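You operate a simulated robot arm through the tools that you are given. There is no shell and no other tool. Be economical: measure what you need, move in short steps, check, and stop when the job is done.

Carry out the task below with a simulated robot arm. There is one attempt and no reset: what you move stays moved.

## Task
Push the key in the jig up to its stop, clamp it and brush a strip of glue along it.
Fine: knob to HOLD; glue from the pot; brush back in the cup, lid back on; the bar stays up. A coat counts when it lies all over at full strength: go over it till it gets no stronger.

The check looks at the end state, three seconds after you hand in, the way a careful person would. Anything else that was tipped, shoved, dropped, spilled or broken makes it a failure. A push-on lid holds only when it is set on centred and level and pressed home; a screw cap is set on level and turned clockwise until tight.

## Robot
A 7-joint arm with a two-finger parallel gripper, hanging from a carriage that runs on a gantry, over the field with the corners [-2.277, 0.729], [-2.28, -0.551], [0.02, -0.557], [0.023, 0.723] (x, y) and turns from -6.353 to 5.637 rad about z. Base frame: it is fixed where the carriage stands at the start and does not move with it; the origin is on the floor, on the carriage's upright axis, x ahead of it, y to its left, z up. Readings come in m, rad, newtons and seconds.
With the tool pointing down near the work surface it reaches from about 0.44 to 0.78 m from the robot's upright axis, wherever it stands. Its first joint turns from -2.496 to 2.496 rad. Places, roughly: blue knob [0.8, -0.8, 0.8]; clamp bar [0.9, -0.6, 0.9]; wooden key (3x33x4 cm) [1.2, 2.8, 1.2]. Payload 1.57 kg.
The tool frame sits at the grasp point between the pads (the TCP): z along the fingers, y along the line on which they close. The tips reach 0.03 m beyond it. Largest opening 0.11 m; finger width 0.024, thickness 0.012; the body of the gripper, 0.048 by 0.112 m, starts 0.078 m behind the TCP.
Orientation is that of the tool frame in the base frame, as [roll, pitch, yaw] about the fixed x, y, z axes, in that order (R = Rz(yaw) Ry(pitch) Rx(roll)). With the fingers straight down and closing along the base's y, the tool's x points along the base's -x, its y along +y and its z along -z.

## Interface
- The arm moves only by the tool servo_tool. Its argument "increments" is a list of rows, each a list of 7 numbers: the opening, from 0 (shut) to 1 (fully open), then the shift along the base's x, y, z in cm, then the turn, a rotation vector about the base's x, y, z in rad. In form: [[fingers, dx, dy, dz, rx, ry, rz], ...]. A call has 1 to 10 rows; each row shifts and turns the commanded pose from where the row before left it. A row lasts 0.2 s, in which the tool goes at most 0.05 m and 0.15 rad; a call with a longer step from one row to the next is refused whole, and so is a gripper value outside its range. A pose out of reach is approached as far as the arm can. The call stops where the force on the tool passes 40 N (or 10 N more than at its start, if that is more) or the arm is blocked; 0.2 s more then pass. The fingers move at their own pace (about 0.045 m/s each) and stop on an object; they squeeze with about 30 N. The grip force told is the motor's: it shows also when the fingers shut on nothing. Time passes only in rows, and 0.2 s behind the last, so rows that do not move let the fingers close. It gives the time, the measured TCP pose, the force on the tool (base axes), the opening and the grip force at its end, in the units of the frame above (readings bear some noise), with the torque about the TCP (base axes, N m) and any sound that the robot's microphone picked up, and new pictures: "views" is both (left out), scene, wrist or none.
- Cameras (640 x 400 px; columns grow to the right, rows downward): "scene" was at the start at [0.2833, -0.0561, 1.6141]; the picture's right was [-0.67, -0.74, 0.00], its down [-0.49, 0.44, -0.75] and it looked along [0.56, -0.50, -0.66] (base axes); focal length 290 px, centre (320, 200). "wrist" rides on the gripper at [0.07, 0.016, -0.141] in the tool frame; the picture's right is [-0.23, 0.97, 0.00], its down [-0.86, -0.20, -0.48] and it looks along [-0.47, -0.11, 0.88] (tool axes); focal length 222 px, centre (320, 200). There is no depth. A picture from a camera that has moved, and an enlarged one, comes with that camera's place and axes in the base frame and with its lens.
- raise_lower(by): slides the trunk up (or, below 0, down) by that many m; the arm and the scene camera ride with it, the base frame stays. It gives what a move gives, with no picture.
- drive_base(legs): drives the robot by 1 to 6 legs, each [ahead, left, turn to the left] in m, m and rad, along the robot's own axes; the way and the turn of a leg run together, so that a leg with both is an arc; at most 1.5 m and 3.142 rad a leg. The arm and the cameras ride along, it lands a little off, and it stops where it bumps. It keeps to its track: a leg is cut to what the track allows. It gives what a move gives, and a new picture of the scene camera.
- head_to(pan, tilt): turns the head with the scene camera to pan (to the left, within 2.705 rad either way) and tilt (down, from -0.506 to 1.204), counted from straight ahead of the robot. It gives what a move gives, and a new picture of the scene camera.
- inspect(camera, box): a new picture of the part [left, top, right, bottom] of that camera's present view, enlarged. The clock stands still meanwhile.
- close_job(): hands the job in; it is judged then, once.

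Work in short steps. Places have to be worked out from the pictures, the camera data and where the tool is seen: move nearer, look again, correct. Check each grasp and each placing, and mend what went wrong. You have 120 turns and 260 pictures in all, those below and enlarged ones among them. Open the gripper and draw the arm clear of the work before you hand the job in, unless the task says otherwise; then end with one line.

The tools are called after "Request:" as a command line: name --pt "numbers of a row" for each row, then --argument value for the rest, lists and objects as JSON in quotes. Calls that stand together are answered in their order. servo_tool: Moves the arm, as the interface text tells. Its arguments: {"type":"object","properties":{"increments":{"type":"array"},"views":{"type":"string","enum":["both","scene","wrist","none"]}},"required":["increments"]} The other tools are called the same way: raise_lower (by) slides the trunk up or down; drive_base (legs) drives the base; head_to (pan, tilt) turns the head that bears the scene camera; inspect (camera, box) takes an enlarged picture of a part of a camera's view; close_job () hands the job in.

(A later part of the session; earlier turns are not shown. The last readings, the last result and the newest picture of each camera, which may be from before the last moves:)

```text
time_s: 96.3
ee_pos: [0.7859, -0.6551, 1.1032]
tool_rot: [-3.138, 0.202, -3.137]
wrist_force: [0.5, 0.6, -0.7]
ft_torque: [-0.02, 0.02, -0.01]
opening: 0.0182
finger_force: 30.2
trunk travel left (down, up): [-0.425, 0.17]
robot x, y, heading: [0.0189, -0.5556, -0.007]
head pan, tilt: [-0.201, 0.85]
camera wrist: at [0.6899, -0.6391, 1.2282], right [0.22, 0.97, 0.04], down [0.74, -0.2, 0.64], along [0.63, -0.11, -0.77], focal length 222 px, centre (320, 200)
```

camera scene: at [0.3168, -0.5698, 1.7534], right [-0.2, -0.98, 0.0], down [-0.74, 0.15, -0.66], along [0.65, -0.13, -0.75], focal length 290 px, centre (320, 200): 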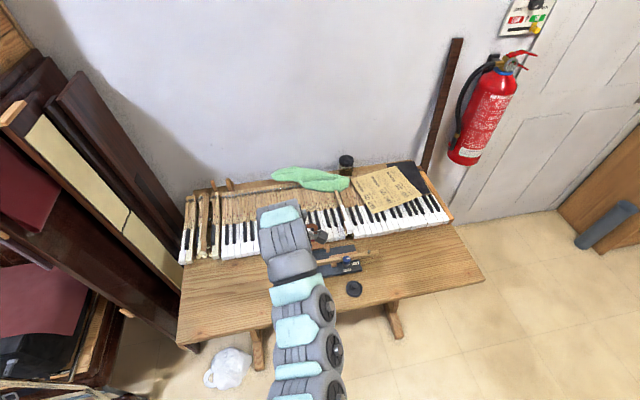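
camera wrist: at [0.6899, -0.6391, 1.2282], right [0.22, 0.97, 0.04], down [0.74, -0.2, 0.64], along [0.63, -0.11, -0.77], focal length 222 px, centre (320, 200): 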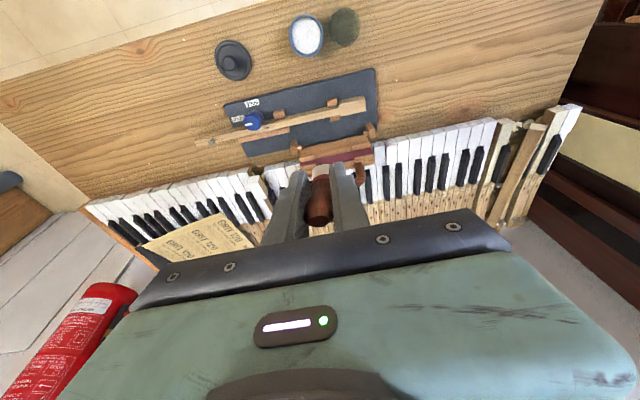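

I lower the trunk 0.15 so the brush hangs a few cm above the key, and look closely.

Request:
raise_lower --by -0.15

Request:
servo_tool --pt "0 2 1 -1 0 0 0" --pt "0 1.8 2 -1 0 0 0" --pt "0 0 0 0 0 0 0" --views "both"

Request:
inspect --camera "wrist" --box '[160, 60, 400, 230]'

Request:
inspect --camera "scene" --box '[260, 170, 380, 270]'

```text
time_s: 98.0
ee_pos: [0.7861, -0.6562, 0.9535]
tool_rot: [-3.14, 0.2, -3.138]
wrist_force: [0.5, 0.8, -0.1]
ft_torque: [0.02, 0.03, -0.01]
opening: 0.0181
finger_force: 30.1
trunk travel left (down, up): [-0.275, 0.32]
robot x, y, heading: [0.0185, -0.552, -0.001]
head pan, tilt: [-0.201, 0.85]
```

```text
time_s: 98.8
ee_pos: [0.8253, -0.6276, 0.9334]
tool_rot: [-3.139, 0.2, -3.139]
wrist_force: [-0.6, 0.5, -0.8]
ft_torque: [-0.01, 0.01, -0.01]
opening: 0.0182
finger_force: 30.1
trunk travel left (down, up): [-0.275, 0.32]
robot x, y, heading: [0.0226, -0.5502, -0.003]
head pan, tilt: [-0.201, 0.85]
camera scene: at [0.3168, -0.5696, 1.6034], right [-0.2, -0.98, 0.0], down [-0.74, 0.15, -0.66], along [0.65, -0.13, -0.75], focal length 290 px, centre (320, 200)
camera wrist: at [0.7286, -0.611, 1.0588], right [0.22, 0.97, 0.04], down [0.74, -0.2, 0.64], along [0.63, -0.11, -0.77], focal length 222 px, centre (320, 200)
```

scene: 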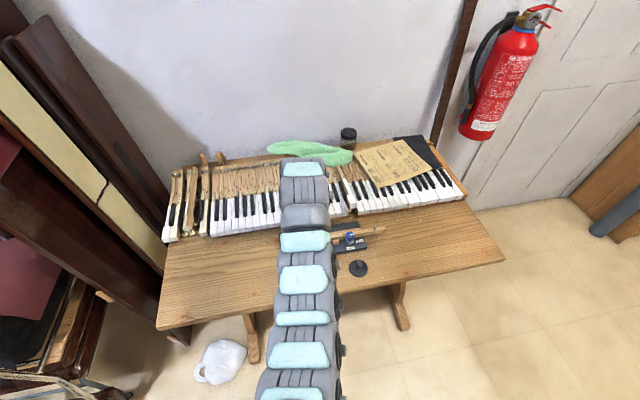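
wrist: 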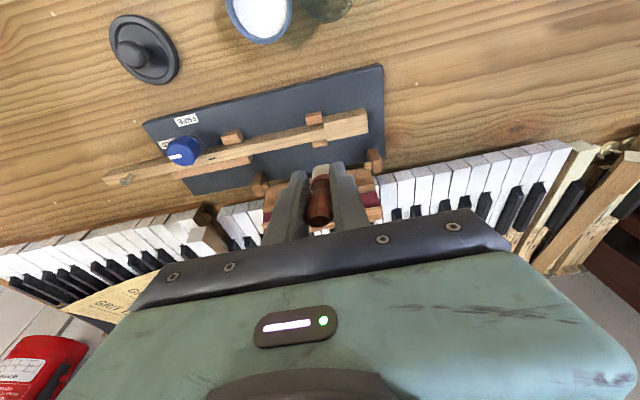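

```text
2.35 times, centred on (280, 145) of wrist
camera zoom: at [0.7286, -0.611, 1.0588], right [0.22, 0.97, 0.04], down [0.74, -0.2, 0.64], along [0.63, -0.11, -0.77], focal length 523 px, centre (414, 329)
```

zoom: 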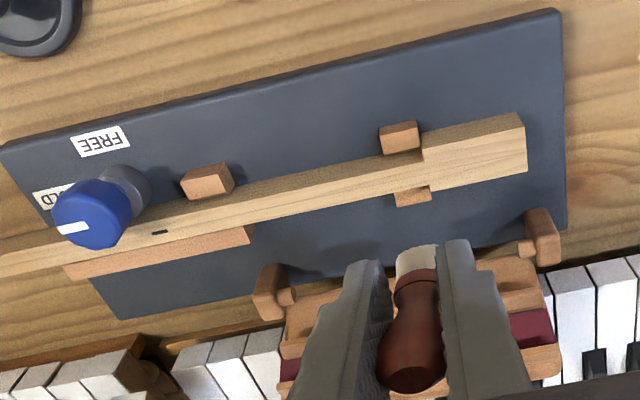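

```text
4.00 times, centred on (320, 220) of scene
camera zoom: at [0.3168, -0.5696, 1.6034], right [-0.2, -0.98, 0.0], down [-0.74, 0.15, -0.66], along [0.65, -0.13, -0.75], focal length 1158 px, centre (320, 120)
```

zoom: 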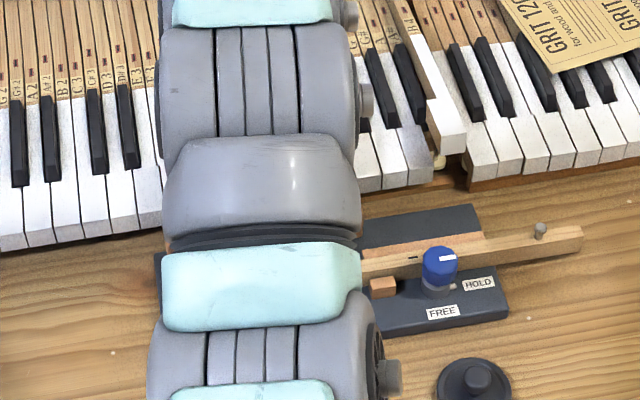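

I enlarge the shank to separate its top face from the side face.

Request:
inspect --camera "wrist" --box '[230, 105, 350, 165]'

```text
5.33 times, centred on (290, 135) of wrist
camera zoom: at [0.7286, -0.611, 1.0588], right [0.22, 0.97, 0.04], down [0.74, -0.2, 0.64], along [0.63, -0.11, -0.77], focal length 1185 px, centre (480, 547)
```

zoom: 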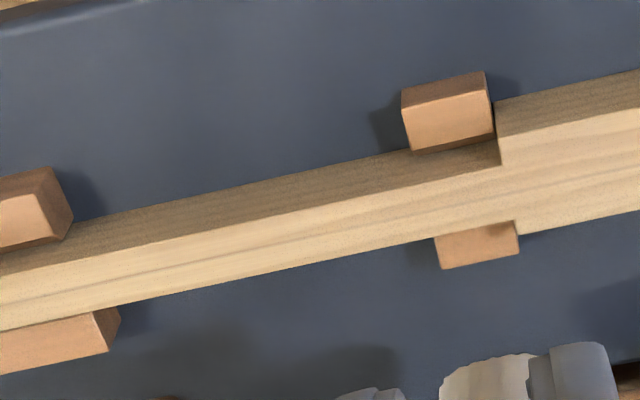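

Key shank top centre is x≈0.829 (width ~1.4 cm), z≈0.825. Brush tip sits ~+1.2 cm x and −5.4 cm z from the TCP. I bring it over the shank at y≈−0.66 and feel down.

Request:
servo_tool --pt "0 -0.8 -2 -1.5 0 0 0" --pt "0 0 -1.2 -1.5 0 0 0" --pt "0 0 0 -0.8 0 0 0" --pt "0 0 0 -0.4 0 0 0" --pt "0 0 0 0 0 0 0" --views "none"

Request:
inspect --camera "wrist" --box '[240, 105, 400, 225]'

```text
time_s: 100.0
ee_pos: [0.8147, -0.6566, 0.8925]
tool_rot: [-3.139, 0.2, -3.139]
wrist_force: [-0.2, -0.4, -0.3]
ft_torque: [-0.02, 0.02, 0.0]
opening: 0.0182
finger_force: 30.4
trunk travel left (down, up): [-0.275, 0.32]
robot x, y, heading: [0.0195, -0.5539, -0.005]
head pan, tilt: [-0.201, 0.85]
```

```text
3.33 times, centred on (320, 165) of wrist
camera zoom: at [0.7193, -0.6423, 1.0164], right [0.22, 0.97, 0.04], down [0.74, -0.2, 0.64], along [0.63, -0.11, -0.77], focal length 740 px, centre (320, 317)
```

zoom: 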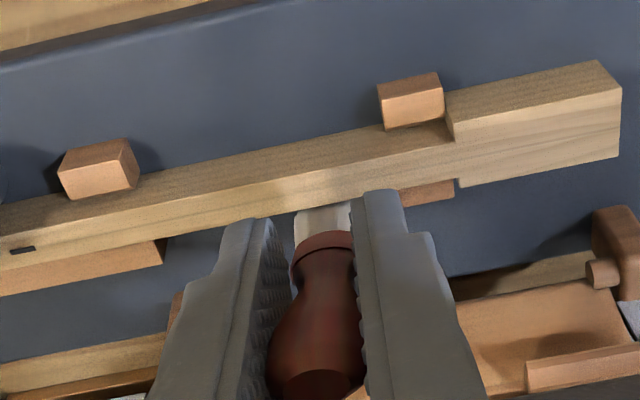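

Bristles' centre would be at x≈0.835; I shift −0.5 cm in x and lower in 3 mm steps to touch.

Request:
servo_tool --pt "0 -0.5 0 0 0 0 0" --pt "0 0 0 -0.4 0 0 0" --pt "0 0 0 -0.3 0 0 0" --pt "0 0 0 -0.3 0 0 0" --pt "0 0 0 0 0 0 0" --views "none"

Request:
inspect --camera "wrist" --box '[240, 105, 400, 225]'

```text
time_s: 101.2
ee_pos: [0.8146, -0.6575, 0.8846]
tool_rot: [-3.137, 0.204, -3.138]
wrist_force: [10.8, -2.0, 8.9]
ft_torque: [-0.02, -0.85, -0.07]
opening: 0.0181
finger_force: 29.9
trunk travel left (down, up): [-0.275, 0.32]
robot x, y, heading: [0.0239, -0.5528, -0.003]
head pan, tilt: [-0.201, 0.85]
```

```text
3.33 times, centred on (320, 165) of wrist
camera zoom: at [0.7184, -0.6416, 1.0087], right [0.22, 0.97, 0.04], down [0.74, -0.19, 0.64], along [0.64, -0.11, -0.76], focal length 740 px, centre (320, 317)
```

zoom: 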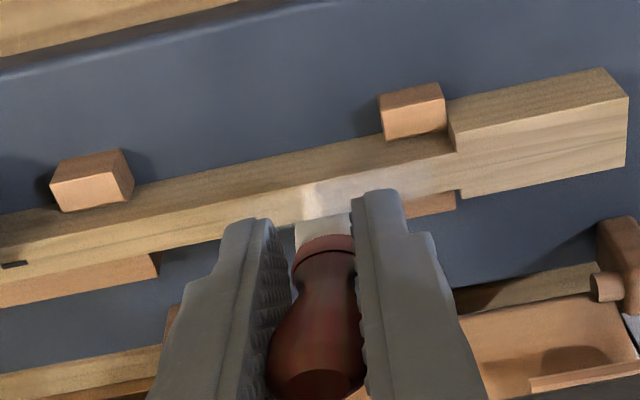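

The brush tip is at the key's far (+x) side and pressing against it, and a light coat was already laid toward the stop. I lift clear, shift −x 1.5 cm and come down again on top.

Request:
servo_tool --pt "0 0.3 0 0.8 0 0 0" --pt "0 0 0 1.5 0 0 0" --pt "0 -1 0 0.5 0 0 0" --pt "0 -0.3 0 0 0 0 0" --pt "0 0 0 0 0 0 0" --views "wrist"

Request:
inspect --camera "wrist" --box '[240, 105, 400, 225]'

```text
time_s: 102.4
ee_pos: [0.8013, -0.6588, 0.9094]
tool_rot: [-3.137, 0.201, -3.139]
wrist_force: [-0.6, 0.3, -0.5]
ft_torque: [0.01, 0.01, 0.03]
opening: 0.0181
finger_force: 29.9
trunk travel left (down, up): [-0.275, 0.32]
robot x, y, heading: [0.0222, -0.5543, -0.002]
head pan, tilt: [-0.201, 0.85]
camera wrist: at [0.7056, -0.6429, 1.0334], right [0.22, 0.97, 0.04], down [0.74, -0.2, 0.64], along [0.63, -0.11, -0.77], focal length 222 px, centre (320, 200)
```

wrist: 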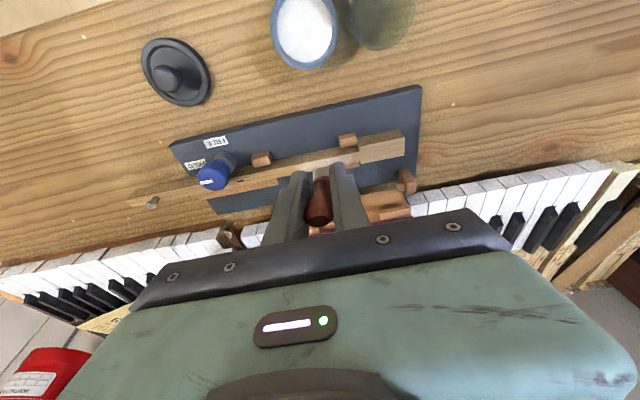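

```text
3.33 times, centred on (320, 165) of wrist
camera zoom: at [0.7056, -0.6429, 1.0334], right [0.22, 0.97, 0.04], down [0.74, -0.2, 0.64], along [0.63, -0.11, -0.77], focal length 740 px, centre (320, 317)
```

zoom: 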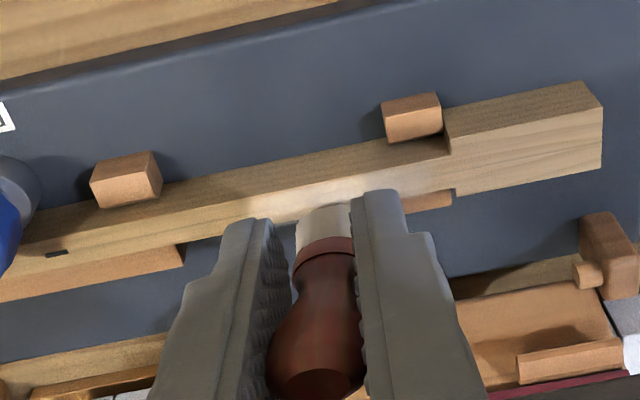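

A whitish coat already lies on the shank near the stop. I lower here until the brush touches the top.

Request:
servo_tool --pt "0 0 0 -0.4 0 0 0" --pt "0 0 0 -0.4 0 0 0" --pt "0 0 0 -0.3 0 0 0" --pt "0 0 0 0 0 0 0" --views "none"

Request:
inspect --camera "wrist" --box '[240, 105, 400, 225]'

```text
time_s: 103.6
ee_pos: [0.8039, -0.6577, 0.9026]
tool_rot: [-3.135, 0.209, -3.137]
wrist_force: [-2.7, 0.4, 15.3]
ft_torque: [0.07, -0.2, -0.01]
opening: 0.0184
finger_force: 30.0
trunk travel left (down, up): [-0.275, 0.32]
robot x, y, heading: [0.0209, -0.5531, -0.001]
head pan, tilt: [-0.201, 0.85]
stopped in row 4: the force on the tool passed its limit at 40 N (the readings are from after the stop); the commanded pose is now the measured one
```

```text
3.33 times, centred on (320, 165) of wrist
camera zoom: at [0.7075, -0.6425, 1.0263], right [0.22, 0.97, 0.04], down [0.74, -0.19, 0.65], along [0.64, -0.11, -0.76], focal length 740 px, centre (320, 317)
```

zoom: 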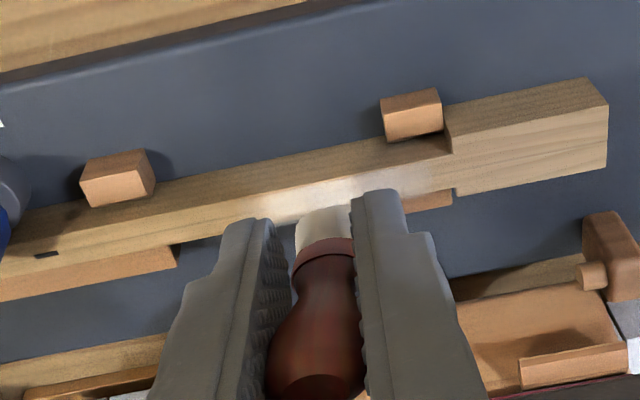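

Contact with the top is at TCP z≈0.904. I ease up 1.5 mm and make a stroke toward the stop and back along the shank with light pressure.

Request:
servo_tool --pt "0 -0.1 0 0.15 0 0 0" --pt "0 0 1 0 0 0 0" --pt "0 0 1 0 0 0 0" --pt "0 0 1 0 0 0 0" --pt "0 0 1 0 0 0 0" --pt "0 0 -1 0 0 0 0" --pt "0 0 -1 0 0 0 0" --pt "0 0 -1 0 0 0 0" --pt "0 0 -1 0 0 0 0" --views "none"

Request:
servo_tool --pt "0 0 -1 0 0 0 0" --pt "0 0 -1 0 0 0 0" --pt "0 0 -1 0 0 0 0" --pt "0 0 -1 0 0 0 0" --pt "0 0 -1 0 0 0 0" --pt "0 0 -1 0 0 0 0" --views "none"

Request:
inspect --camera "wrist" --box '[240, 80, 480, 225]'

```text
time_s: 105.6
ee_pos: [0.8025, -0.6569, 0.9028]
tool_rot: [-3.137, 0.207, -3.139]
wrist_force: [0.4, 5.0, 12.4]
ft_torque: [0.31, -0.41, 0.09]
opening: 0.0183
finger_force: 30.5
trunk travel left (down, up): [-0.275, 0.32]
robot x, y, heading: [0.0215, -0.5525, -0.003]
head pan, tilt: [-0.201, 0.85]
```

```text
time_s: 107.0
ee_pos: [0.8034, -0.718, 0.9025]
tool_rot: [-3.137, 0.208, -3.138]
wrist_force: [0.7, 1.6, 9.2]
ft_torque: [0.17, -0.26, 0.07]
opening: 0.0181
finger_force: 29.8
trunk travel left (down, up): [-0.275, 0.32]
robot x, y, heading: [0.0216, -0.5522, -0.002]
head pan, tilt: [-0.201, 0.85]
```

```text
2.67 times, centred on (360, 152) of wrist
camera zoom: at [0.706, -0.7028, 1.0266], right [0.22, 0.97, 0.04], down [0.74, -0.2, 0.65], along [0.64, -0.11, -0.76], focal length 592 px, centre (213, 327)
```

zoom: 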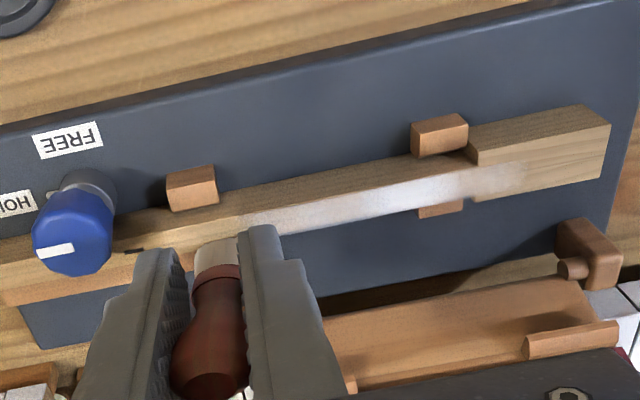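

The coat is building: full in the middle, fainter at both ends. I go over it again, end to end.

Request:
servo_tool --pt "0 0 1.2 0 0 0 0" --pt "0 0 1.2 0 0 0 0" --pt "0 0 1.2 0 0 0 0" --pt "0 0 1.2 0 0 0 0" --pt "0 0 1.2 0 0 0 0" --pt "0 0 1.2 0 0 0 0" --pt "0 0 1.2 0 0 0 0" --pt "0 0 1.2 0 0 0 0" --pt "0 0 1.2 0 0 0 0" --pt "0 0 0.8 0 0 0 0" --views "none"

Request:
servo_tool --pt "0 0 -1.2 0 0 0 0" --pt "0 0 -1.2 0 0 0 0" --pt "0 0 -1.2 0 0 0 0" --pt "0 0 -1.2 0 0 0 0" --pt "0 0 -1.2 0 0 0 0" --pt "0 0 -1.2 0 0 0 0" --pt "0 0 -1.2 0 0 0 0" --pt "0 0 -1.2 0 0 0 0" --pt "0 0 -1.2 0 0 0 0" --pt "0 0 -1.4 0 0 0 0" --views "none"

Request:
inspect --camera "wrist" --box '[240, 80, 480, 225]'

```text
time_s: 109.2
ee_pos: [0.8017, -0.6019, 0.9026]
tool_rot: [-3.14, 0.206, -3.139]
wrist_force: [0.4, -1.8, 6.4]
ft_torque: [-0.09, -0.16, -0.05]
opening: 0.0181
finger_force: 30.0
trunk travel left (down, up): [-0.275, 0.32]
robot x, y, heading: [0.0214, -0.5532, -0.003]
head pan, tilt: [-0.201, 0.85]
```

```text
time_s: 110.0
ee_pos: [0.8028, -0.6348, 0.9029]
tool_rot: [3.141, 0.209, -3.132]
wrist_force: [-0.7, 0.2, 4.3]
ft_torque: [0.28, -0.15, 0.08]
opening: 0.0181
finger_force: 30.3
trunk travel left (down, up): [-0.275, 0.32]
robot x, y, heading: [0.0185, -0.5537, -0.003]
head pan, tilt: [-0.201, 0.85]
stopped in row 4: the force on the tool passed its limit at 44 N (the readings are from after the stop); the commanded pose is now the measured one
```

```text
2.67 times, centred on (360, 152) of wrist
camera zoom: at [0.7057, -0.6196, 1.0274], right [0.21, 0.98, 0.05], down [0.74, -0.19, 0.64], along [0.64, -0.1, -0.76], focal length 592 px, centre (213, 327)
```

zoom: 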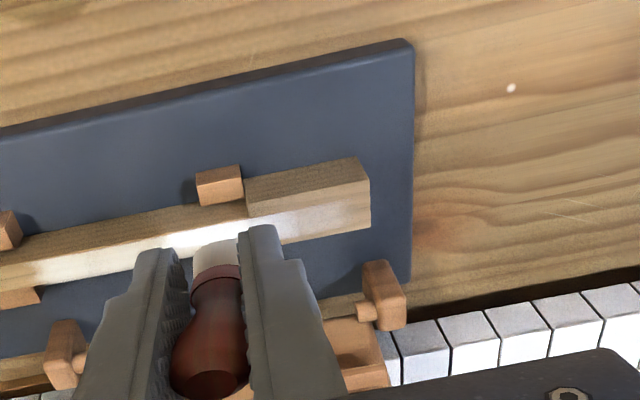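

The stroke snagged at the shoulder (44 N) — the brush rides a bit to the +x edge and caught the rear stop block or shoulder. Key still sits at the stop. I lift slightly, shift −x 3 mm and continue the stroke from there.

Request:
servo_tool --pt "0 -0.3 0 0.6 0 0 0" --pt "0 -0.1 -1 0 0 0 0" --pt "0 0 0 -0.3 0 0 0" --pt "0 0 0 -0.25 0 0 0" --pt "0 0 0 0 0 0 0" --views "none"

Request:
inspect --camera "wrist" --box '[220, 105, 400, 225]'

```text
time_s: 111.2
ee_pos: [0.7978, -0.6409, 0.9049]
tool_rot: [3.139, 0.209, -3.129]
wrist_force: [0.4, -0.3, 1.0]
ft_torque: [-0.02, 0.01, 0.01]
opening: 0.0182
finger_force: 30.1
trunk travel left (down, up): [-0.275, 0.32]
robot x, y, heading: [0.0175, -0.5539, 0.001]
head pan, tilt: [-0.201, 0.85]
```

```text
3.33 times, centred on (310, 165) of wrist
camera zoom: at [0.7009, -0.6276, 1.0282], right [0.21, 0.98, 0.05], down [0.74, -0.19, 0.64], along [0.64, -0.1, -0.76], focal length 740 px, centre (353, 317)
```

zoom: 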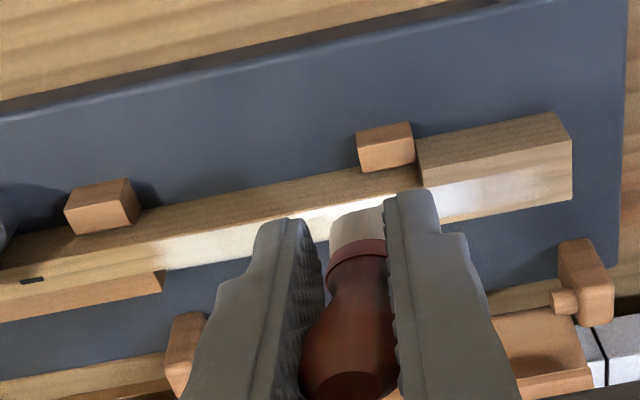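

Now I lift off to see the coat's whole extent clearly.

Request:
servo_tool --pt "0 0 0 2 0 0 0" --pt "0 0 0 3 0 0 0" --pt "0 1 2 2 0 0 0" --pt "0 2 3 1 0 0 0" --pt "0 2 3 0 0 0 0" --views "none"

Request:
inspect --camera "wrist" --box '[100, 60, 340, 210]'

Request:
inspect --camera "wrist" --box '[190, 90, 310, 165]'

```text
time_s: 112.4
ee_pos: [0.8488, -0.5595, 0.9828]
tool_rot: [3.14, 0.205, -3.128]
wrist_force: [0.3, -0.3, -0.5]
ft_torque: [0.0, 0.02, 0.0]
opening: 0.018
finger_force: 30.5
trunk travel left (down, up): [-0.275, 0.32]
robot x, y, heading: [0.0168, -0.5511, -0.008]
head pan, tilt: [-0.201, 0.85]
```

```text
2.67 times, centred on (220, 135) of wrist
camera zoom: at [0.752, -0.5457, 1.1073], right [0.21, 0.98, 0.05], down [0.74, -0.19, 0.64], along [0.64, -0.1, -0.76], focal length 592 px, centre (587, 373)
```

zoom: 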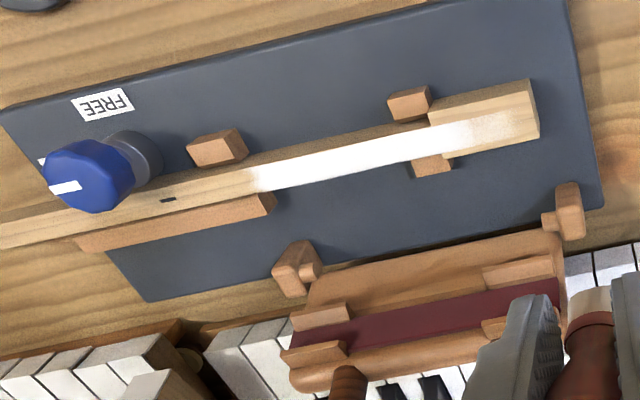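

```text
5.33 times, centred on (250, 128) of wrist
camera zoom: at [0.752, -0.5457, 1.1073], right [0.21, 0.98, 0.05], down [0.74, -0.19, 0.64], along [0.64, -0.1, -0.76], focal length 1185 px, centre (693, 587)
```

zoom: 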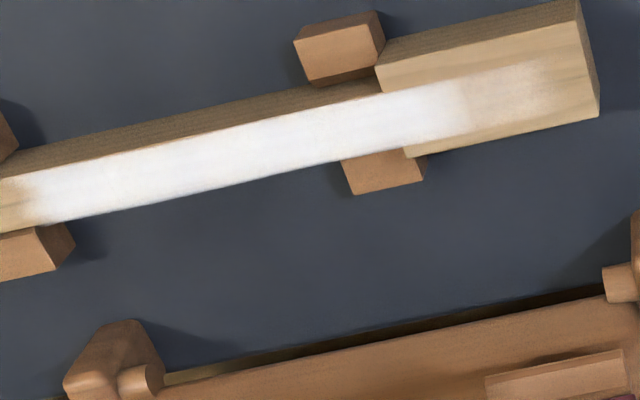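

The coat is a clean strip along the key; full white in the middle, still thin on the head end. I start again on the head and run full-length strokes, reaching a bit farther at both ends.

Request:
servo_tool --pt "0 -2.5 -1 -2 0 0 0" --pt "0 -2.5 -1 -3 0 0 0" --pt "0 0 -0.5 -2 0 0 0" --pt "0 0 0 -0.7 0 0 0" --pt "0 0 0 -0.25 0 0 0" --pt "0 0 0 0 0 0 0" --views "none"

Request:
inspect --camera "wrist" --box '[220, 105, 400, 225]'

```text
time_s: 113.8
ee_pos: [0.7978, -0.5885, 0.9051]
tool_rot: [3.138, 0.208, -3.13]
wrist_force: [-0.1, 0.3, 0.1]
ft_torque: [-0.03, 0.0, 0.01]
opening: 0.018
finger_force: 29.9
trunk travel left (down, up): [-0.275, 0.32]
robot x, y, heading: [0.0175, -0.5535, -0.002]
head pan, tilt: [-0.201, 0.85]
```

```text
3.33 times, centred on (310, 165) of wrist
camera zoom: at [0.7016, -0.5728, 1.0289], right [0.21, 0.98, 0.05], down [0.74, -0.19, 0.64], along [0.64, -0.1, -0.76], focal length 740 px, centre (353, 317)
```

zoom: 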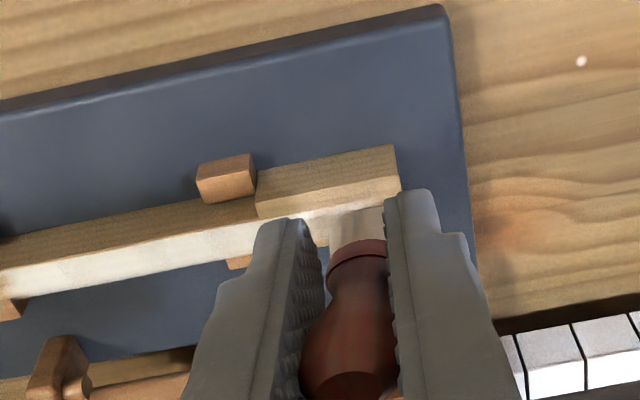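

On the head now. I press lightly and stroke −y in 1 cm steps.

Request:
servo_tool --pt "0 0 0 -0.2 0 0 0" --pt "0 0 0.6 0 0 0 0" --pt "0 0 -1 0 0 0 0" --pt "0 0 -1 0 0 0 0" --pt "0 0 -1 0 0 0 0" --pt "0 0 -1 0 0 0 0" --pt "0 0 1 0 0 0 0" --pt "0 0 1 0 0 0 0" --pt "0 0 1 0 0 0 0" --pt "0 0 1 0 0 0 0" --views "none"

Request:
servo_tool --pt "0 0 -1 0 0 0 0" --pt "0 0 -1 0 0 0 0" --pt "0 0 -1 0 0 0 0" --pt "0 0 -1.2 0 0 0 0" --pt "0 0 -1.2 0 0 0 0" --pt "0 0 -1.2 0 0 0 0" --pt "0 0 -1.2 0 0 0 0" --pt "0 0 -1.2 0 0 0 0" --pt "0 0 -1.2 0 0 0 0" --pt "0 0 -1.2 0 0 0 0" --views "none"

Request:
inspect --camera "wrist" --box '[240, 80, 480, 225]'

```text
time_s: 116.0
ee_pos: [0.799, -0.5809, 0.903]
tool_rot: [3.139, 0.206, -3.128]
wrist_force: [-1.6, -1.7, 3.8]
ft_torque: [-0.05, -0.12, -0.04]
opening: 0.0179
finger_force: 29.9
trunk travel left (down, up): [-0.275, 0.32]
robot x, y, heading: [0.0186, -0.5527, -0.003]
head pan, tilt: [-0.201, 0.85]
```

```text
time_s: 118.2
ee_pos: [0.7997, -0.6941, 0.9012]
tool_rot: [3.135, 0.206, -3.129]
wrist_force: [-0.2, 2.7, 9.4]
ft_torque: [0.13, -0.26, 0.05]
opening: 0.018
finger_force: 30.2
trunk travel left (down, up): [-0.275, 0.32]
robot x, y, heading: [0.0203, -0.554, -0.004]
head pan, tilt: [-0.201, 0.85]
```

```text
2.67 times, centred on (360, 152) of wrist
camera zoom: at [0.7022, -0.6801, 1.0271], right [0.21, 0.98, 0.05], down [0.74, -0.19, 0.64], along [0.64, -0.1, -0.76], focal length 592 px, centre (213, 327)
```

zoom: 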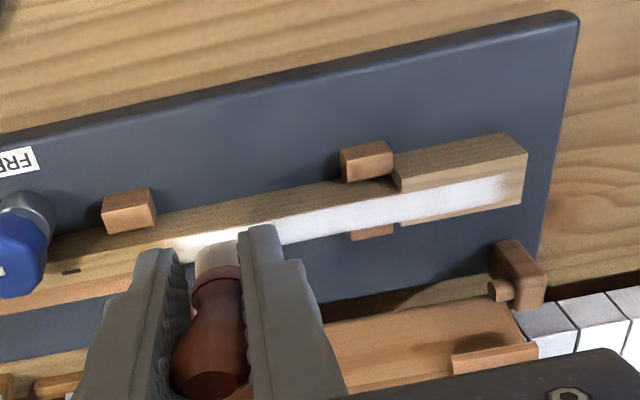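

Smooth now, and the head part is whiter. Continue left to just before the knob, then back to the head end.

Request:
servo_tool --pt "0 0 -1 0 0 0 0" --pt "0 0 -1 0 0 0 0" --pt "0 0 -1 0 0 0 0" --pt "0 0 -1 0 0 0 0" --pt "0 0 1 0 0 0 0" --pt "0 0 1 0 0 0 0" --pt "0 0 -1 0 0 0 0" --pt "0 0 -1 0 0 0 0" --pt "0 0 1.2 0 0 0 0" --pt "0 0 1.2 0 0 0 0" --views "none"

Request:
servo_tool --pt "0 0 1.4 0 0 0 0" --pt "0 0 1.4 0 0 0 0" --pt "0 0 1.4 0 0 0 0" --pt "0 0 1.4 0 0 0 0" --pt "0 0 1.4 0 0 0 0" --pt "0 0 1.4 0 0 0 0" --pt "0 0 1.4 0 0 0 0" --pt "0 0 1.4 0 0 0 0" --pt "0 0 1.2 0 0 0 0" --pt "0 0 0.6 0 0 0 0" --views "none"

Request:
inspect --camera "wrist" --box '[100, 105, 400, 235]'

```text
time_s: 120.4
ee_pos: [0.798, -0.7098, 0.9037]
tool_rot: [3.138, 0.206, -3.129]
wrist_force: [0.1, -0.4, 3.0]
ft_torque: [-0.05, -0.04, -0.02]
opening: 0.0182
finger_force: 30.2
trunk travel left (down, up): [-0.275, 0.32]
robot x, y, heading: [0.0179, -0.5506, -0.003]
head pan, tilt: [-0.201, 0.85]
```

```text
time_s: 122.6
ee_pos: [0.7998, -0.5808, 0.9017]
tool_rot: [3.14, 0.206, -3.129]
wrist_force: [-0.6, -3.1, 8.0]
ft_torque: [-0.24, -0.23, -0.1]
opening: 0.0181
finger_force: 30.2
trunk travel left (down, up): [-0.275, 0.32]
robot x, y, heading: [0.017, -0.554, -0.003]
head pan, tilt: [-0.201, 0.85]
```

```text
2.13 times, centred on (250, 170) of wrist
camera zoom: at [0.7027, -0.5668, 1.0268], right [0.21, 0.98, 0.05], down [0.74, -0.19, 0.64], along [0.64, -0.1, -0.76], focal length 474 px, centre (469, 264)
```

zoom: 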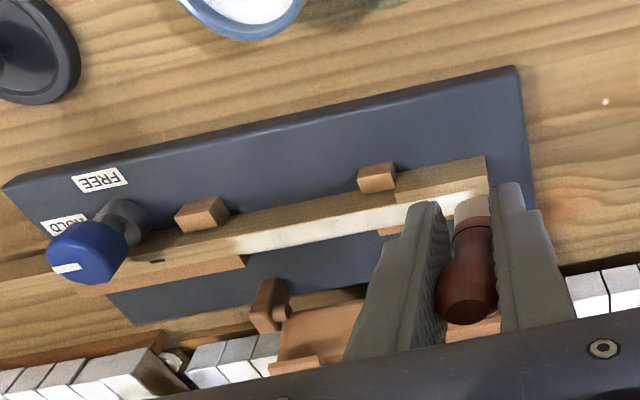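

The coat's left edge is now sharp at y≈−0.715 (so the strip's zone ends there). I work the head end with a few short strokes, then lift and look.

Request:
servo_tool --pt "0 0 0.8 0 0 0 0" --pt "0 0 -1.3 0 0 0 0" --pt "0 0 -1.3 0 0 0 0" --pt "0 0 1.3 0 0 0 0" --pt "0 0 1.3 0 0 0 0" --pt "0 0 -1.3 0 0 0 0" --pt "0 0 -1.3 0 0 0 0" --pt "0 0 1.3 0 0 0 0" --pt "0 0 1.3 0 0 0 0" --pt "0 0 0 0.5 0 0 0" --views "none"

Request:
servo_tool --pt "0 0 0 3 0 0 0" --pt "0 0.5 1 3 0 0 0" --pt "0 2 2 1 0 0 0" --pt "0 2 2 0 0 0 0" --views "none"

Request:
inspect --camera "wrist" --box '[180, 90, 300, 165]'

```text
time_s: 124.8
ee_pos: [0.7967, -0.5713, 0.9067]
tool_rot: [3.14, 0.205, -3.127]
wrist_force: [-0.2, 1.1, 0.4]
ft_torque: [0.02, 0.02, 0.02]
opening: 0.0182
finger_force: 29.9
trunk travel left (down, up): [-0.275, 0.32]
robot x, y, heading: [0.0176, -0.5527, -0.005]
head pan, tilt: [-0.201, 0.85]
```

```text
time_s: 125.8
ee_pos: [0.8452, -0.5206, 0.9767]
tool_rot: [3.139, 0.208, -3.127]
wrist_force: [0.0, 0.2, -0.3]
ft_torque: [-0.01, -0.02, 0.01]
opening: 0.0181
finger_force: 30.1
trunk travel left (down, up): [-0.275, 0.32]
robot x, y, heading: [0.018, -0.5534, -0.002]
head pan, tilt: [-0.201, 0.85]
```

```text
5.33 times, centred on (240, 128) of wrist
camera zoom: at [0.7477, -0.507, 1.1007], right [0.21, 0.98, 0.05], down [0.74, -0.19, 0.64], along [0.64, -0.1, -0.76], focal length 1185 px, centre (747, 587)
```

zoom: 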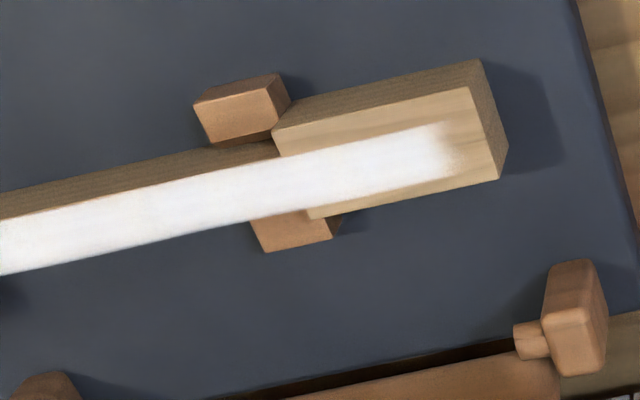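

The head side is now white right up to its soft edge. I look at the other end of the strip.

Request:
inspect --camera "wrist" --box '[70, 90, 210, 178]'

Request:
inspect --camera "wrist" --box '[225, 100, 285, 138]'

```text
4.55 times, centred on (140, 134) of wrist
camera zoom: at [0.7477, -0.507, 1.1007], right [0.21, 0.98, 0.05], down [0.74, -0.19, 0.64], along [0.64, -0.1, -0.76], focal length 1010 px, centre (1138, 500)
```

zoom: 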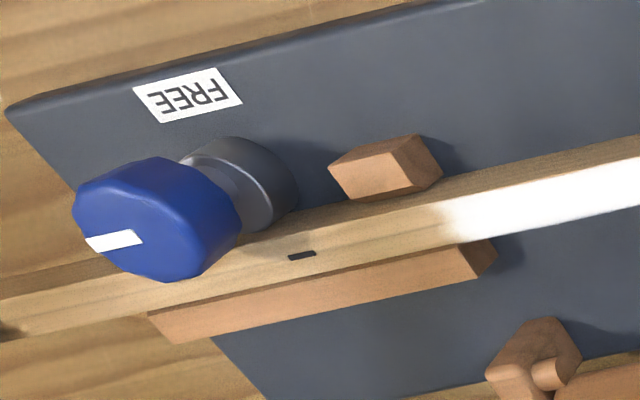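

```text
10.53 times, centred on (255, 119) of wrist
camera zoom: at [0.7477, -0.507, 1.1007], right [0.21, 0.98, 0.05], down [0.74, -0.19, 0.64], along [0.64, -0.1, -0.76], focal length 2338 px, centre (1004, 1053)
```

zoom: 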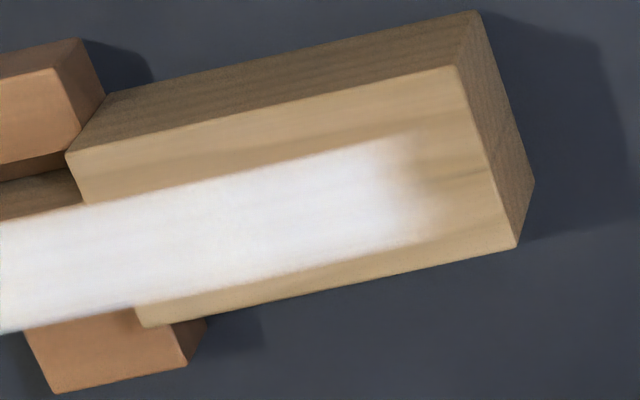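

Both ends stop sharply although the brush went past them, so the zone (y −0.581…−0.712) is covered. One more full double pass to make sure it gets no stronger.

Request:
servo_tool --pt "0 -2 -2 -1 0 0 0" --pt "0 -2 -2 -1 0 0 0" --pt "0 -0.5 -1 -3 0 0 0" --pt "0 -0.2 0 -1.8 0 0 0" --pt "0 0 0 -0.45 0 0 0" --pt "0 0 -1.3 -0.1 0 0 0" --pt "0 0 1.3 0 0 0 0" --pt "0 0 -1.3 0 0 0 0" --pt "0 0 -1.3 0 0 0 0" --pt "0 0 -1.3 0 0 0 0" --views "none"

Request:
servo_tool --pt "0 0 -1.3 0 0 0 0" --pt "0 0 -1.3 0 0 0 0" --pt "0 0 -1.3 0 0 0 0" --pt "0 0 -1.3 0 0 0 0" --pt "0 0 -1.3 0 0 0 0" --pt "0 0 -1.3 0 0 0 0" --pt "0 0 -1.3 0 0 0 0" --pt "0 0 -1.3 0 0 0 0" --pt "0 0 -1 0 0 0 0" --pt "0 0 1.3 0 0 0 0" --views "none"

Request:
servo_tool --pt "0 0 -1.3 0 0 0 0" --pt "0 0 1.4 0 0 0 0" --pt "0 0 1.4 0 0 0 0" --pt "0 0 1.4 0 0 0 0" --pt "0 0 1.4 0 0 0 0" --pt "0 0 1.4 0 0 0 0" --pt "0 0 1.4 0 0 0 0" --pt "0 0 1.4 0 0 0 0" --pt "0 0 1.4 0 0 0 0" --pt "0 0 1.4 0 0 0 0" --views "none"

```text
time_s: 128.0
ee_pos: [0.7957, -0.6109, 0.9035]
tool_rot: [3.138, 0.207, -3.127]
wrist_force: [0.6, -0.4, -0.8]
ft_torque: [0.01, 0.02, 0.0]
opening: 0.0183
finger_force: 30.1
trunk travel left (down, up): [-0.275, 0.32]
robot x, y, heading: [0.0172, -0.5531, 0.003]
head pan, tilt: [-0.201, 0.85]
```

```text
time_s: 130.2
ee_pos: [0.7949, -0.7131, 0.9051]
tool_rot: [3.138, 0.205, -3.129]
wrist_force: [-0.6, 0.5, -0.7]
ft_torque: [0.03, 0.0, 0.0]
opening: 0.0182
finger_force: 29.7
trunk travel left (down, up): [-0.275, 0.32]
robot x, y, heading: [0.0173, -0.5521, -0.002]
head pan, tilt: [-0.201, 0.85]
```

```text
time_s: 132.4
ee_pos: [0.7969, -0.5994, 0.9041]
tool_rot: [3.139, 0.207, -3.127]
wrist_force: [0.2, 0.0, 0.0]
ft_torque: [-0.01, 0.02, -0.03]
opening: 0.0178
finger_force: 29.2
trunk travel left (down, up): [-0.275, 0.32]
robot x, y, heading: [0.0207, -0.5576, -0.003]
head pan, tilt: [-0.201, 0.85]
```

There was no contact force in that pass (z a touch high). I press 2.5 mm lower and repeat with contact.

Request:
servo_tool --pt "0 0.2 0 -0.25 0 0 0" --pt "0 0 1.2 0 0 0 0" --pt "0 0 1.2 0 0 0 0" --pt "0 0 -1.2 0 0 0 0" --pt "0 0 1.2 0 0 0 0" --pt "0 0 -1.2 0 0 0 0" --pt "0 0 -1.2 0 0 0 0" --pt "0 0 -1.2 0 0 0 0" --pt "0 0 -1.2 0 0 0 0" --pt "0 0 -1.2 0 0 0 0" --views "none"

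Request:
servo_tool --pt "0 0 -1.3 0 0 0 0" --pt "0 0 -1.3 0 0 0 0" --pt "0 0 -1.3 0 0 0 0" --pt "0 0 -1.3 0 0 0 0" --pt "0 0 -1.3 0 0 0 0" --pt "0 0 -1.3 0 0 0 0" --pt "0 0 -1 0 0 0 0" --pt "0 0 1.5 0 0 0 0" --pt "0 0 -1.5 0 0 0 0" --pt "0 0 1.3 0 0 0 0" --views "none"

Request:
inspect --camera "wrist" --box '[240, 90, 440, 220]'

```text
time_s: 134.6
ee_pos: [0.7974, -0.6466, 0.9023]
tool_rot: [-3.135, 0.207, -3.139]
wrist_force: [-0.1, -3.5, 6.5]
ft_torque: [-0.15, -0.27, -0.09]
opening: 0.0182
finger_force: 29.9
trunk travel left (down, up): [-0.275, 0.32]
robot x, y, heading: [0.0191, -0.5547, 0.001]
head pan, tilt: [-0.201, 0.85]
```

```text
time_s: 136.8
ee_pos: [0.7997, -0.7148, 0.9033]
tool_rot: [3.142, 0.208, -3.133]
wrist_force: [-0.1, -4.8, 11.1]
ft_torque: [-0.38, -0.38, -0.16]
opening: 0.0182
finger_force: 29.9
trunk travel left (down, up): [-0.275, 0.32]
robot x, y, heading: [0.0188, -0.5524, -0.003]
head pan, tilt: [-0.201, 0.85]
```

```text
3.08 times, centred on (340, 155) of wrist
camera zoom: at [0.7032, -0.7002, 1.0261], right [0.21, 0.98, 0.05], down [0.74, -0.19, 0.64], along [0.64, -0.1, -0.76], focal length 684 px, centre (258, 338)
```

zoom: 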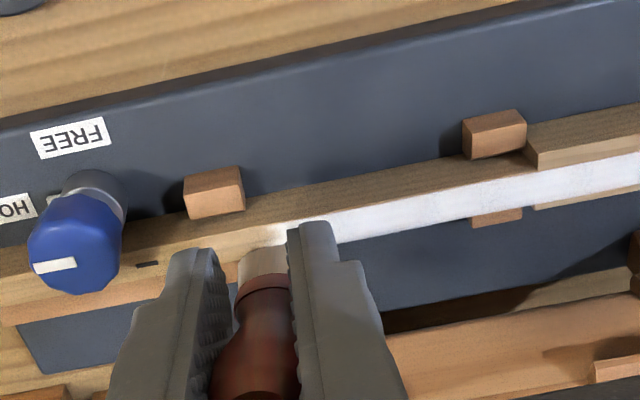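

Good contact. A last stroke back to the head end, then lift and compare.

Request:
servo_tool --pt "0 0 1.4 0 0 0 0" --pt "0 0 1.4 0 0 0 0" --pt "0 0 1.4 0 0 0 0" --pt "0 0 1.4 0 0 0 0" --pt "0 0 1.4 0 0 0 0" --pt "0 0 1.4 0 0 0 0" --pt "0 0 1.4 0 0 0 0" --pt "0 0 1.4 0 0 0 0" --pt "0 0 1.4 0 0 0 0" --pt "0 0 1.2 0 0 0 0" --views "none"

Request:
servo_tool --pt "0 0 -1 0 0 0 0" --pt "0 0 1 0 0 0 0" --pt "0 0 0 0.6 0 0 0" --pt "0 0 0 3 0 0 0" --pt "0 0.5 1 3 0 0 0" --pt "0 2 2 1 0 0 0" --pt "0 2 2 0 0 0 0" --views "none"

Request:
inspect --camera "wrist" --box '[130, 80, 310, 190]'

```text
time_s: 139.0
ee_pos: [0.7995, -0.5714, 0.9012]
tool_rot: [3.14, 0.208, -3.129]
wrist_force: [0.4, -1.9, 6.7]
ft_torque: [-0.12, -0.19, -0.04]
opening: 0.0182
finger_force: 30.2
trunk travel left (down, up): [-0.275, 0.32]
robot x, y, heading: [0.0188, -0.5529, 0.0]
head pan, tilt: [-0.201, 0.85]
```

```text
time_s: 140.6
ee_pos: [0.8435, -0.5215, 0.9797]
tool_rot: [3.138, 0.206, -3.127]
wrist_force: [0.2, 0.1, -0.1]
ft_torque: [0.02, 0.01, 0.01]
opening: 0.0181
finger_force: 29.6
trunk travel left (down, up): [-0.275, 0.32]
robot x, y, heading: [0.0173, -0.5555, 0.004]
head pan, tilt: [-0.201, 0.85]
```

```text
3.56 times, centred on (220, 135) of wrist
camera zoom: at [0.7463, -0.5073, 1.1034], right [0.21, 0.98, 0.05], down [0.74, -0.19, 0.64], along [0.64, -0.1, -0.76], focal length 790 px, centre (676, 431)
```

zoom: 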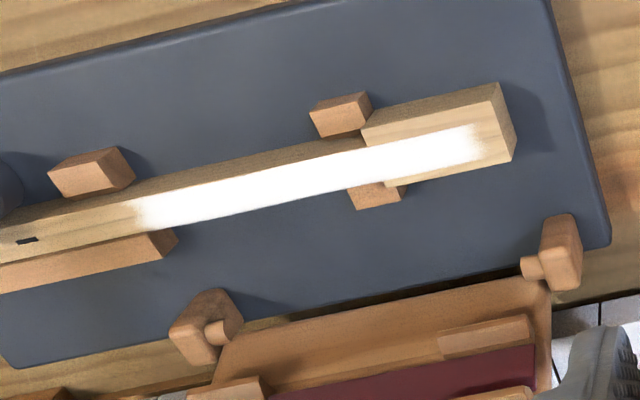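

The strip is uniformly white from end to end. Now the brush goes back: trunk up 0.15, straighten, and move over the cup.

Request:
raise_lower --by 0.15

Request:
servo_tool --pt "0 -2 -1 -1 0 0.1 0" --pt "0 -2 -1 -2 0 0.1 0" --pt "0 -2 -1 -3 0 0 0" --pt "0 -2 -1 -3 0 0 0" --pt "0 -1.5 -1 -2 0 0 0" --pt "0 0 0 0 0 0 0" --views "wrist"

Request:
inspect --camera "wrist" --box '[200, 40, 440, 230]'

```text
time_s: 142.4
ee_pos: [0.8425, -0.5218, 1.1292]
tool_rot: [3.138, 0.206, -3.128]
wrist_force: [0.5, 0.6, -0.2]
ft_torque: [0.01, 0.01, 0.0]
opening: 0.0182
finger_force: 30.0
trunk travel left (down, up): [-0.425, 0.17]
robot x, y, heading: [0.0201, -0.5497, -0.003]
head pan, tilt: [-0.201, 0.85]
```

```text
time_s: 143.8
ee_pos: [0.7483, -0.5729, 1.0199]
tool_rot: [3.135, 0.007, -3.128]
wrist_force: [1.1, 0.3, -1.0]
ft_torque: [-0.02, -0.01, 0.04]
opening: 0.0179
finger_force: 29.8
trunk travel left (down, up): [-0.425, 0.17]
robot x, y, heading: [0.0208, -0.555, -0.005]
head pan, tilt: [-0.201, 0.85]
camera wrist: at [0.6784, -0.5584, 1.1605], right [0.21, 0.98, 0.01], down [0.85, -0.19, 0.48], along [0.47, -0.1, -0.88], focal length 222 px, centre (320, 200)
```

wrist: 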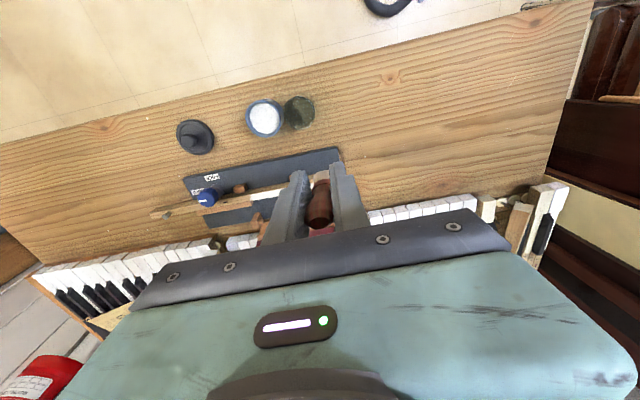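

```text
2.11 times, centred on (320, 135) of wrist
camera zoom: at [0.6784, -0.5584, 1.1605], right [0.21, 0.98, 0.01], down [0.85, -0.19, 0.48], along [0.47, -0.1, -0.88], focal length 468 px, centre (320, 337)
```

zoom: 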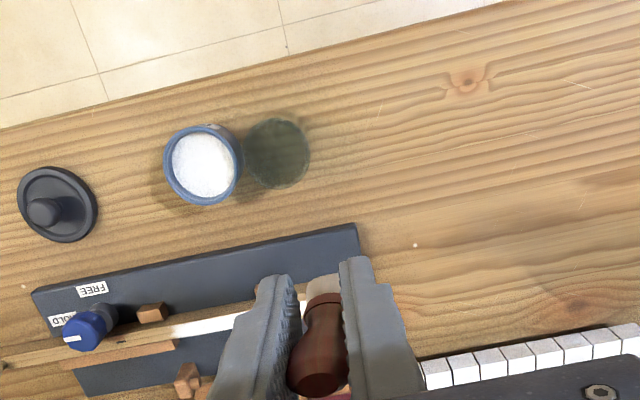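

Two-view fixes: the cup's centre is (0.713,−0.591) with its rim at z≈0.85. The brush leans ~0.2 rad toward +x in the grip, so I tilt the tool back to make it upright and move over the cup.

Request:
servo_tool --pt "0 -1 -0.5 0 0 0.1 0" --pt "0 -1 -0.5 0 0 0.1 0" --pt "0 -1.5 -0.8 0 0 0 0" --pt "0 0 0 0 0 0 0" --views "wrist"

Request:
inspect --camera "wrist" --box '[220, 80, 420, 230]'

```text
time_s: 144.8
ee_pos: [0.7125, -0.5898, 1.0193]
tool_rot: [3.133, -0.193, -3.126]
wrist_force: [0.6, -1.2, -0.1]
ft_torque: [0.01, 0.0, 0.05]
opening: 0.0179
finger_force: 30.1
trunk travel left (down, up): [-0.425, 0.17]
robot x, y, heading: [0.0187, -0.5532, -0.004]
head pan, tilt: [-0.201, 0.85]
camera wrist: at [0.6724, -0.5755, 1.1714], right [0.21, 0.98, -0.04], down [0.93, -0.19, 0.3], along [0.29, -0.1, -0.95], focal length 222 px, centre (320, 200)
```

wrist: 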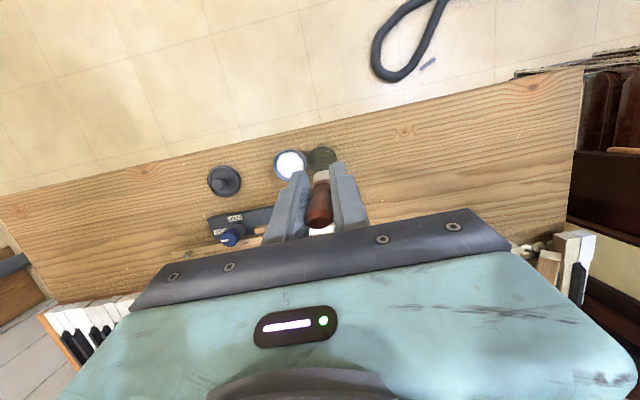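

```text
2.67 times, centred on (320, 155) of wrist
camera zoom: at [0.6724, -0.5755, 1.1714], right [0.21, 0.98, -0.04], down [0.93, -0.19, 0.3], along [0.29, -0.1, -0.95], focal length 592 px, centre (320, 320)
```

zoom: 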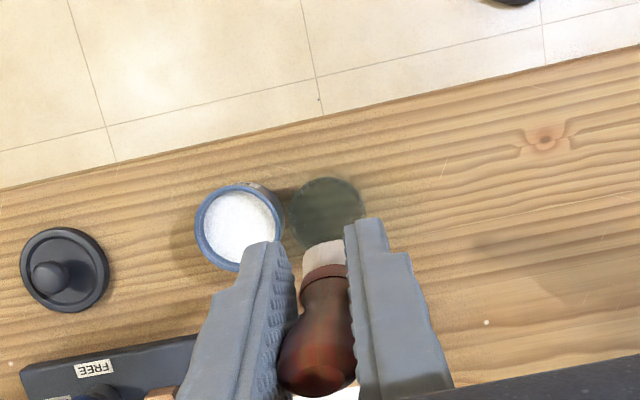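

Cup centre reads (0.712,−0.593); bristle centre ≈(0.719,−0.590). I shift −0.7 cm x, −0.3 cm y and descend partway.

Request:
servo_tool --pt "0 -0.7 -0.2 -2 0 0 0" --pt "0 0 0 -2 0 0 0" --pt "0 0 0 -1.5 0 0 0" --pt "0 0 0 0 0 0 0" --views "none"

Request:
inspect --camera "wrist" --box '[220, 80, 420, 230]'

```text
time_s: 145.8
ee_pos: [0.7053, -0.5932, 0.9643]
tool_rot: [3.133, -0.192, -3.131]
wrist_force: [0.0, -0.2, 0.0]
ft_torque: [0.0, 0.01, 0.03]
opening: 0.0182
finger_force: 29.8
trunk travel left (down, up): [-0.425, 0.17]
robot x, y, heading: [0.0222, -0.5562, 0.004]
head pan, tilt: [-0.201, 0.85]
```

```text
2.67 times, centred on (320, 155) of wrist
camera zoom: at [0.6644, -0.5788, 1.116], right [0.21, 0.98, -0.04], down [0.93, -0.19, 0.3], along [0.29, -0.1, -0.95], focal length 592 px, centre (320, 320)
```

zoom: 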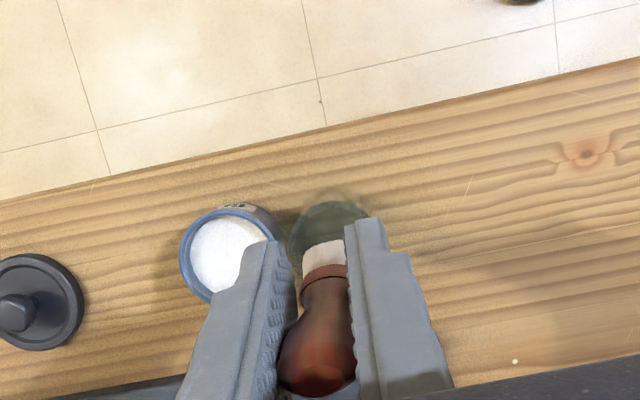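

Bristles appear over the cup's opening. Continue down in 1 cm steps with force watch.

Request:
servo_tool --pt "0 0 0 -1 0 0 0" --pt "0 0 0 -1 0 0 0" --pt "0 0 0 -1 0 0 0" --pt "0 0 0 -1 0 0 0" --pt "0 0 0 0 0 0 0" --views "none"

Request:
inspect --camera "wrist" --box '[240, 100, 400, 230]'

```text
time_s: 147.0
ee_pos: [0.7048, -0.5909, 0.9241]
tool_rot: [3.133, -0.193, -3.13]
wrist_force: [0.4, -0.2, -0.5]
ft_torque: [-0.01, 0.0, 0.0]
opening: 0.0182
finger_force: 30.2
trunk travel left (down, up): [-0.425, 0.17]
robot x, y, heading: [0.0215, -0.5536, 0.0]
head pan, tilt: [-0.201, 0.85]
```

```text
3.08 times, centred on (320, 165) of wrist
camera zoom: at [0.6637, -0.5774, 1.0761], right [0.21, 0.98, -0.04], down [0.93, -0.19, 0.3], along [0.29, -0.1, -0.95], focal length 684 px, centre (320, 308)
```

zoom: 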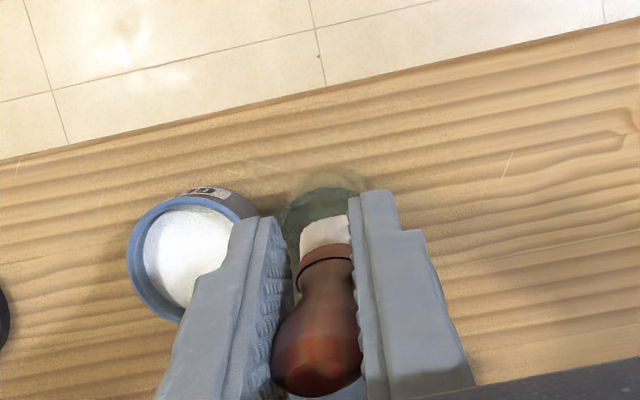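

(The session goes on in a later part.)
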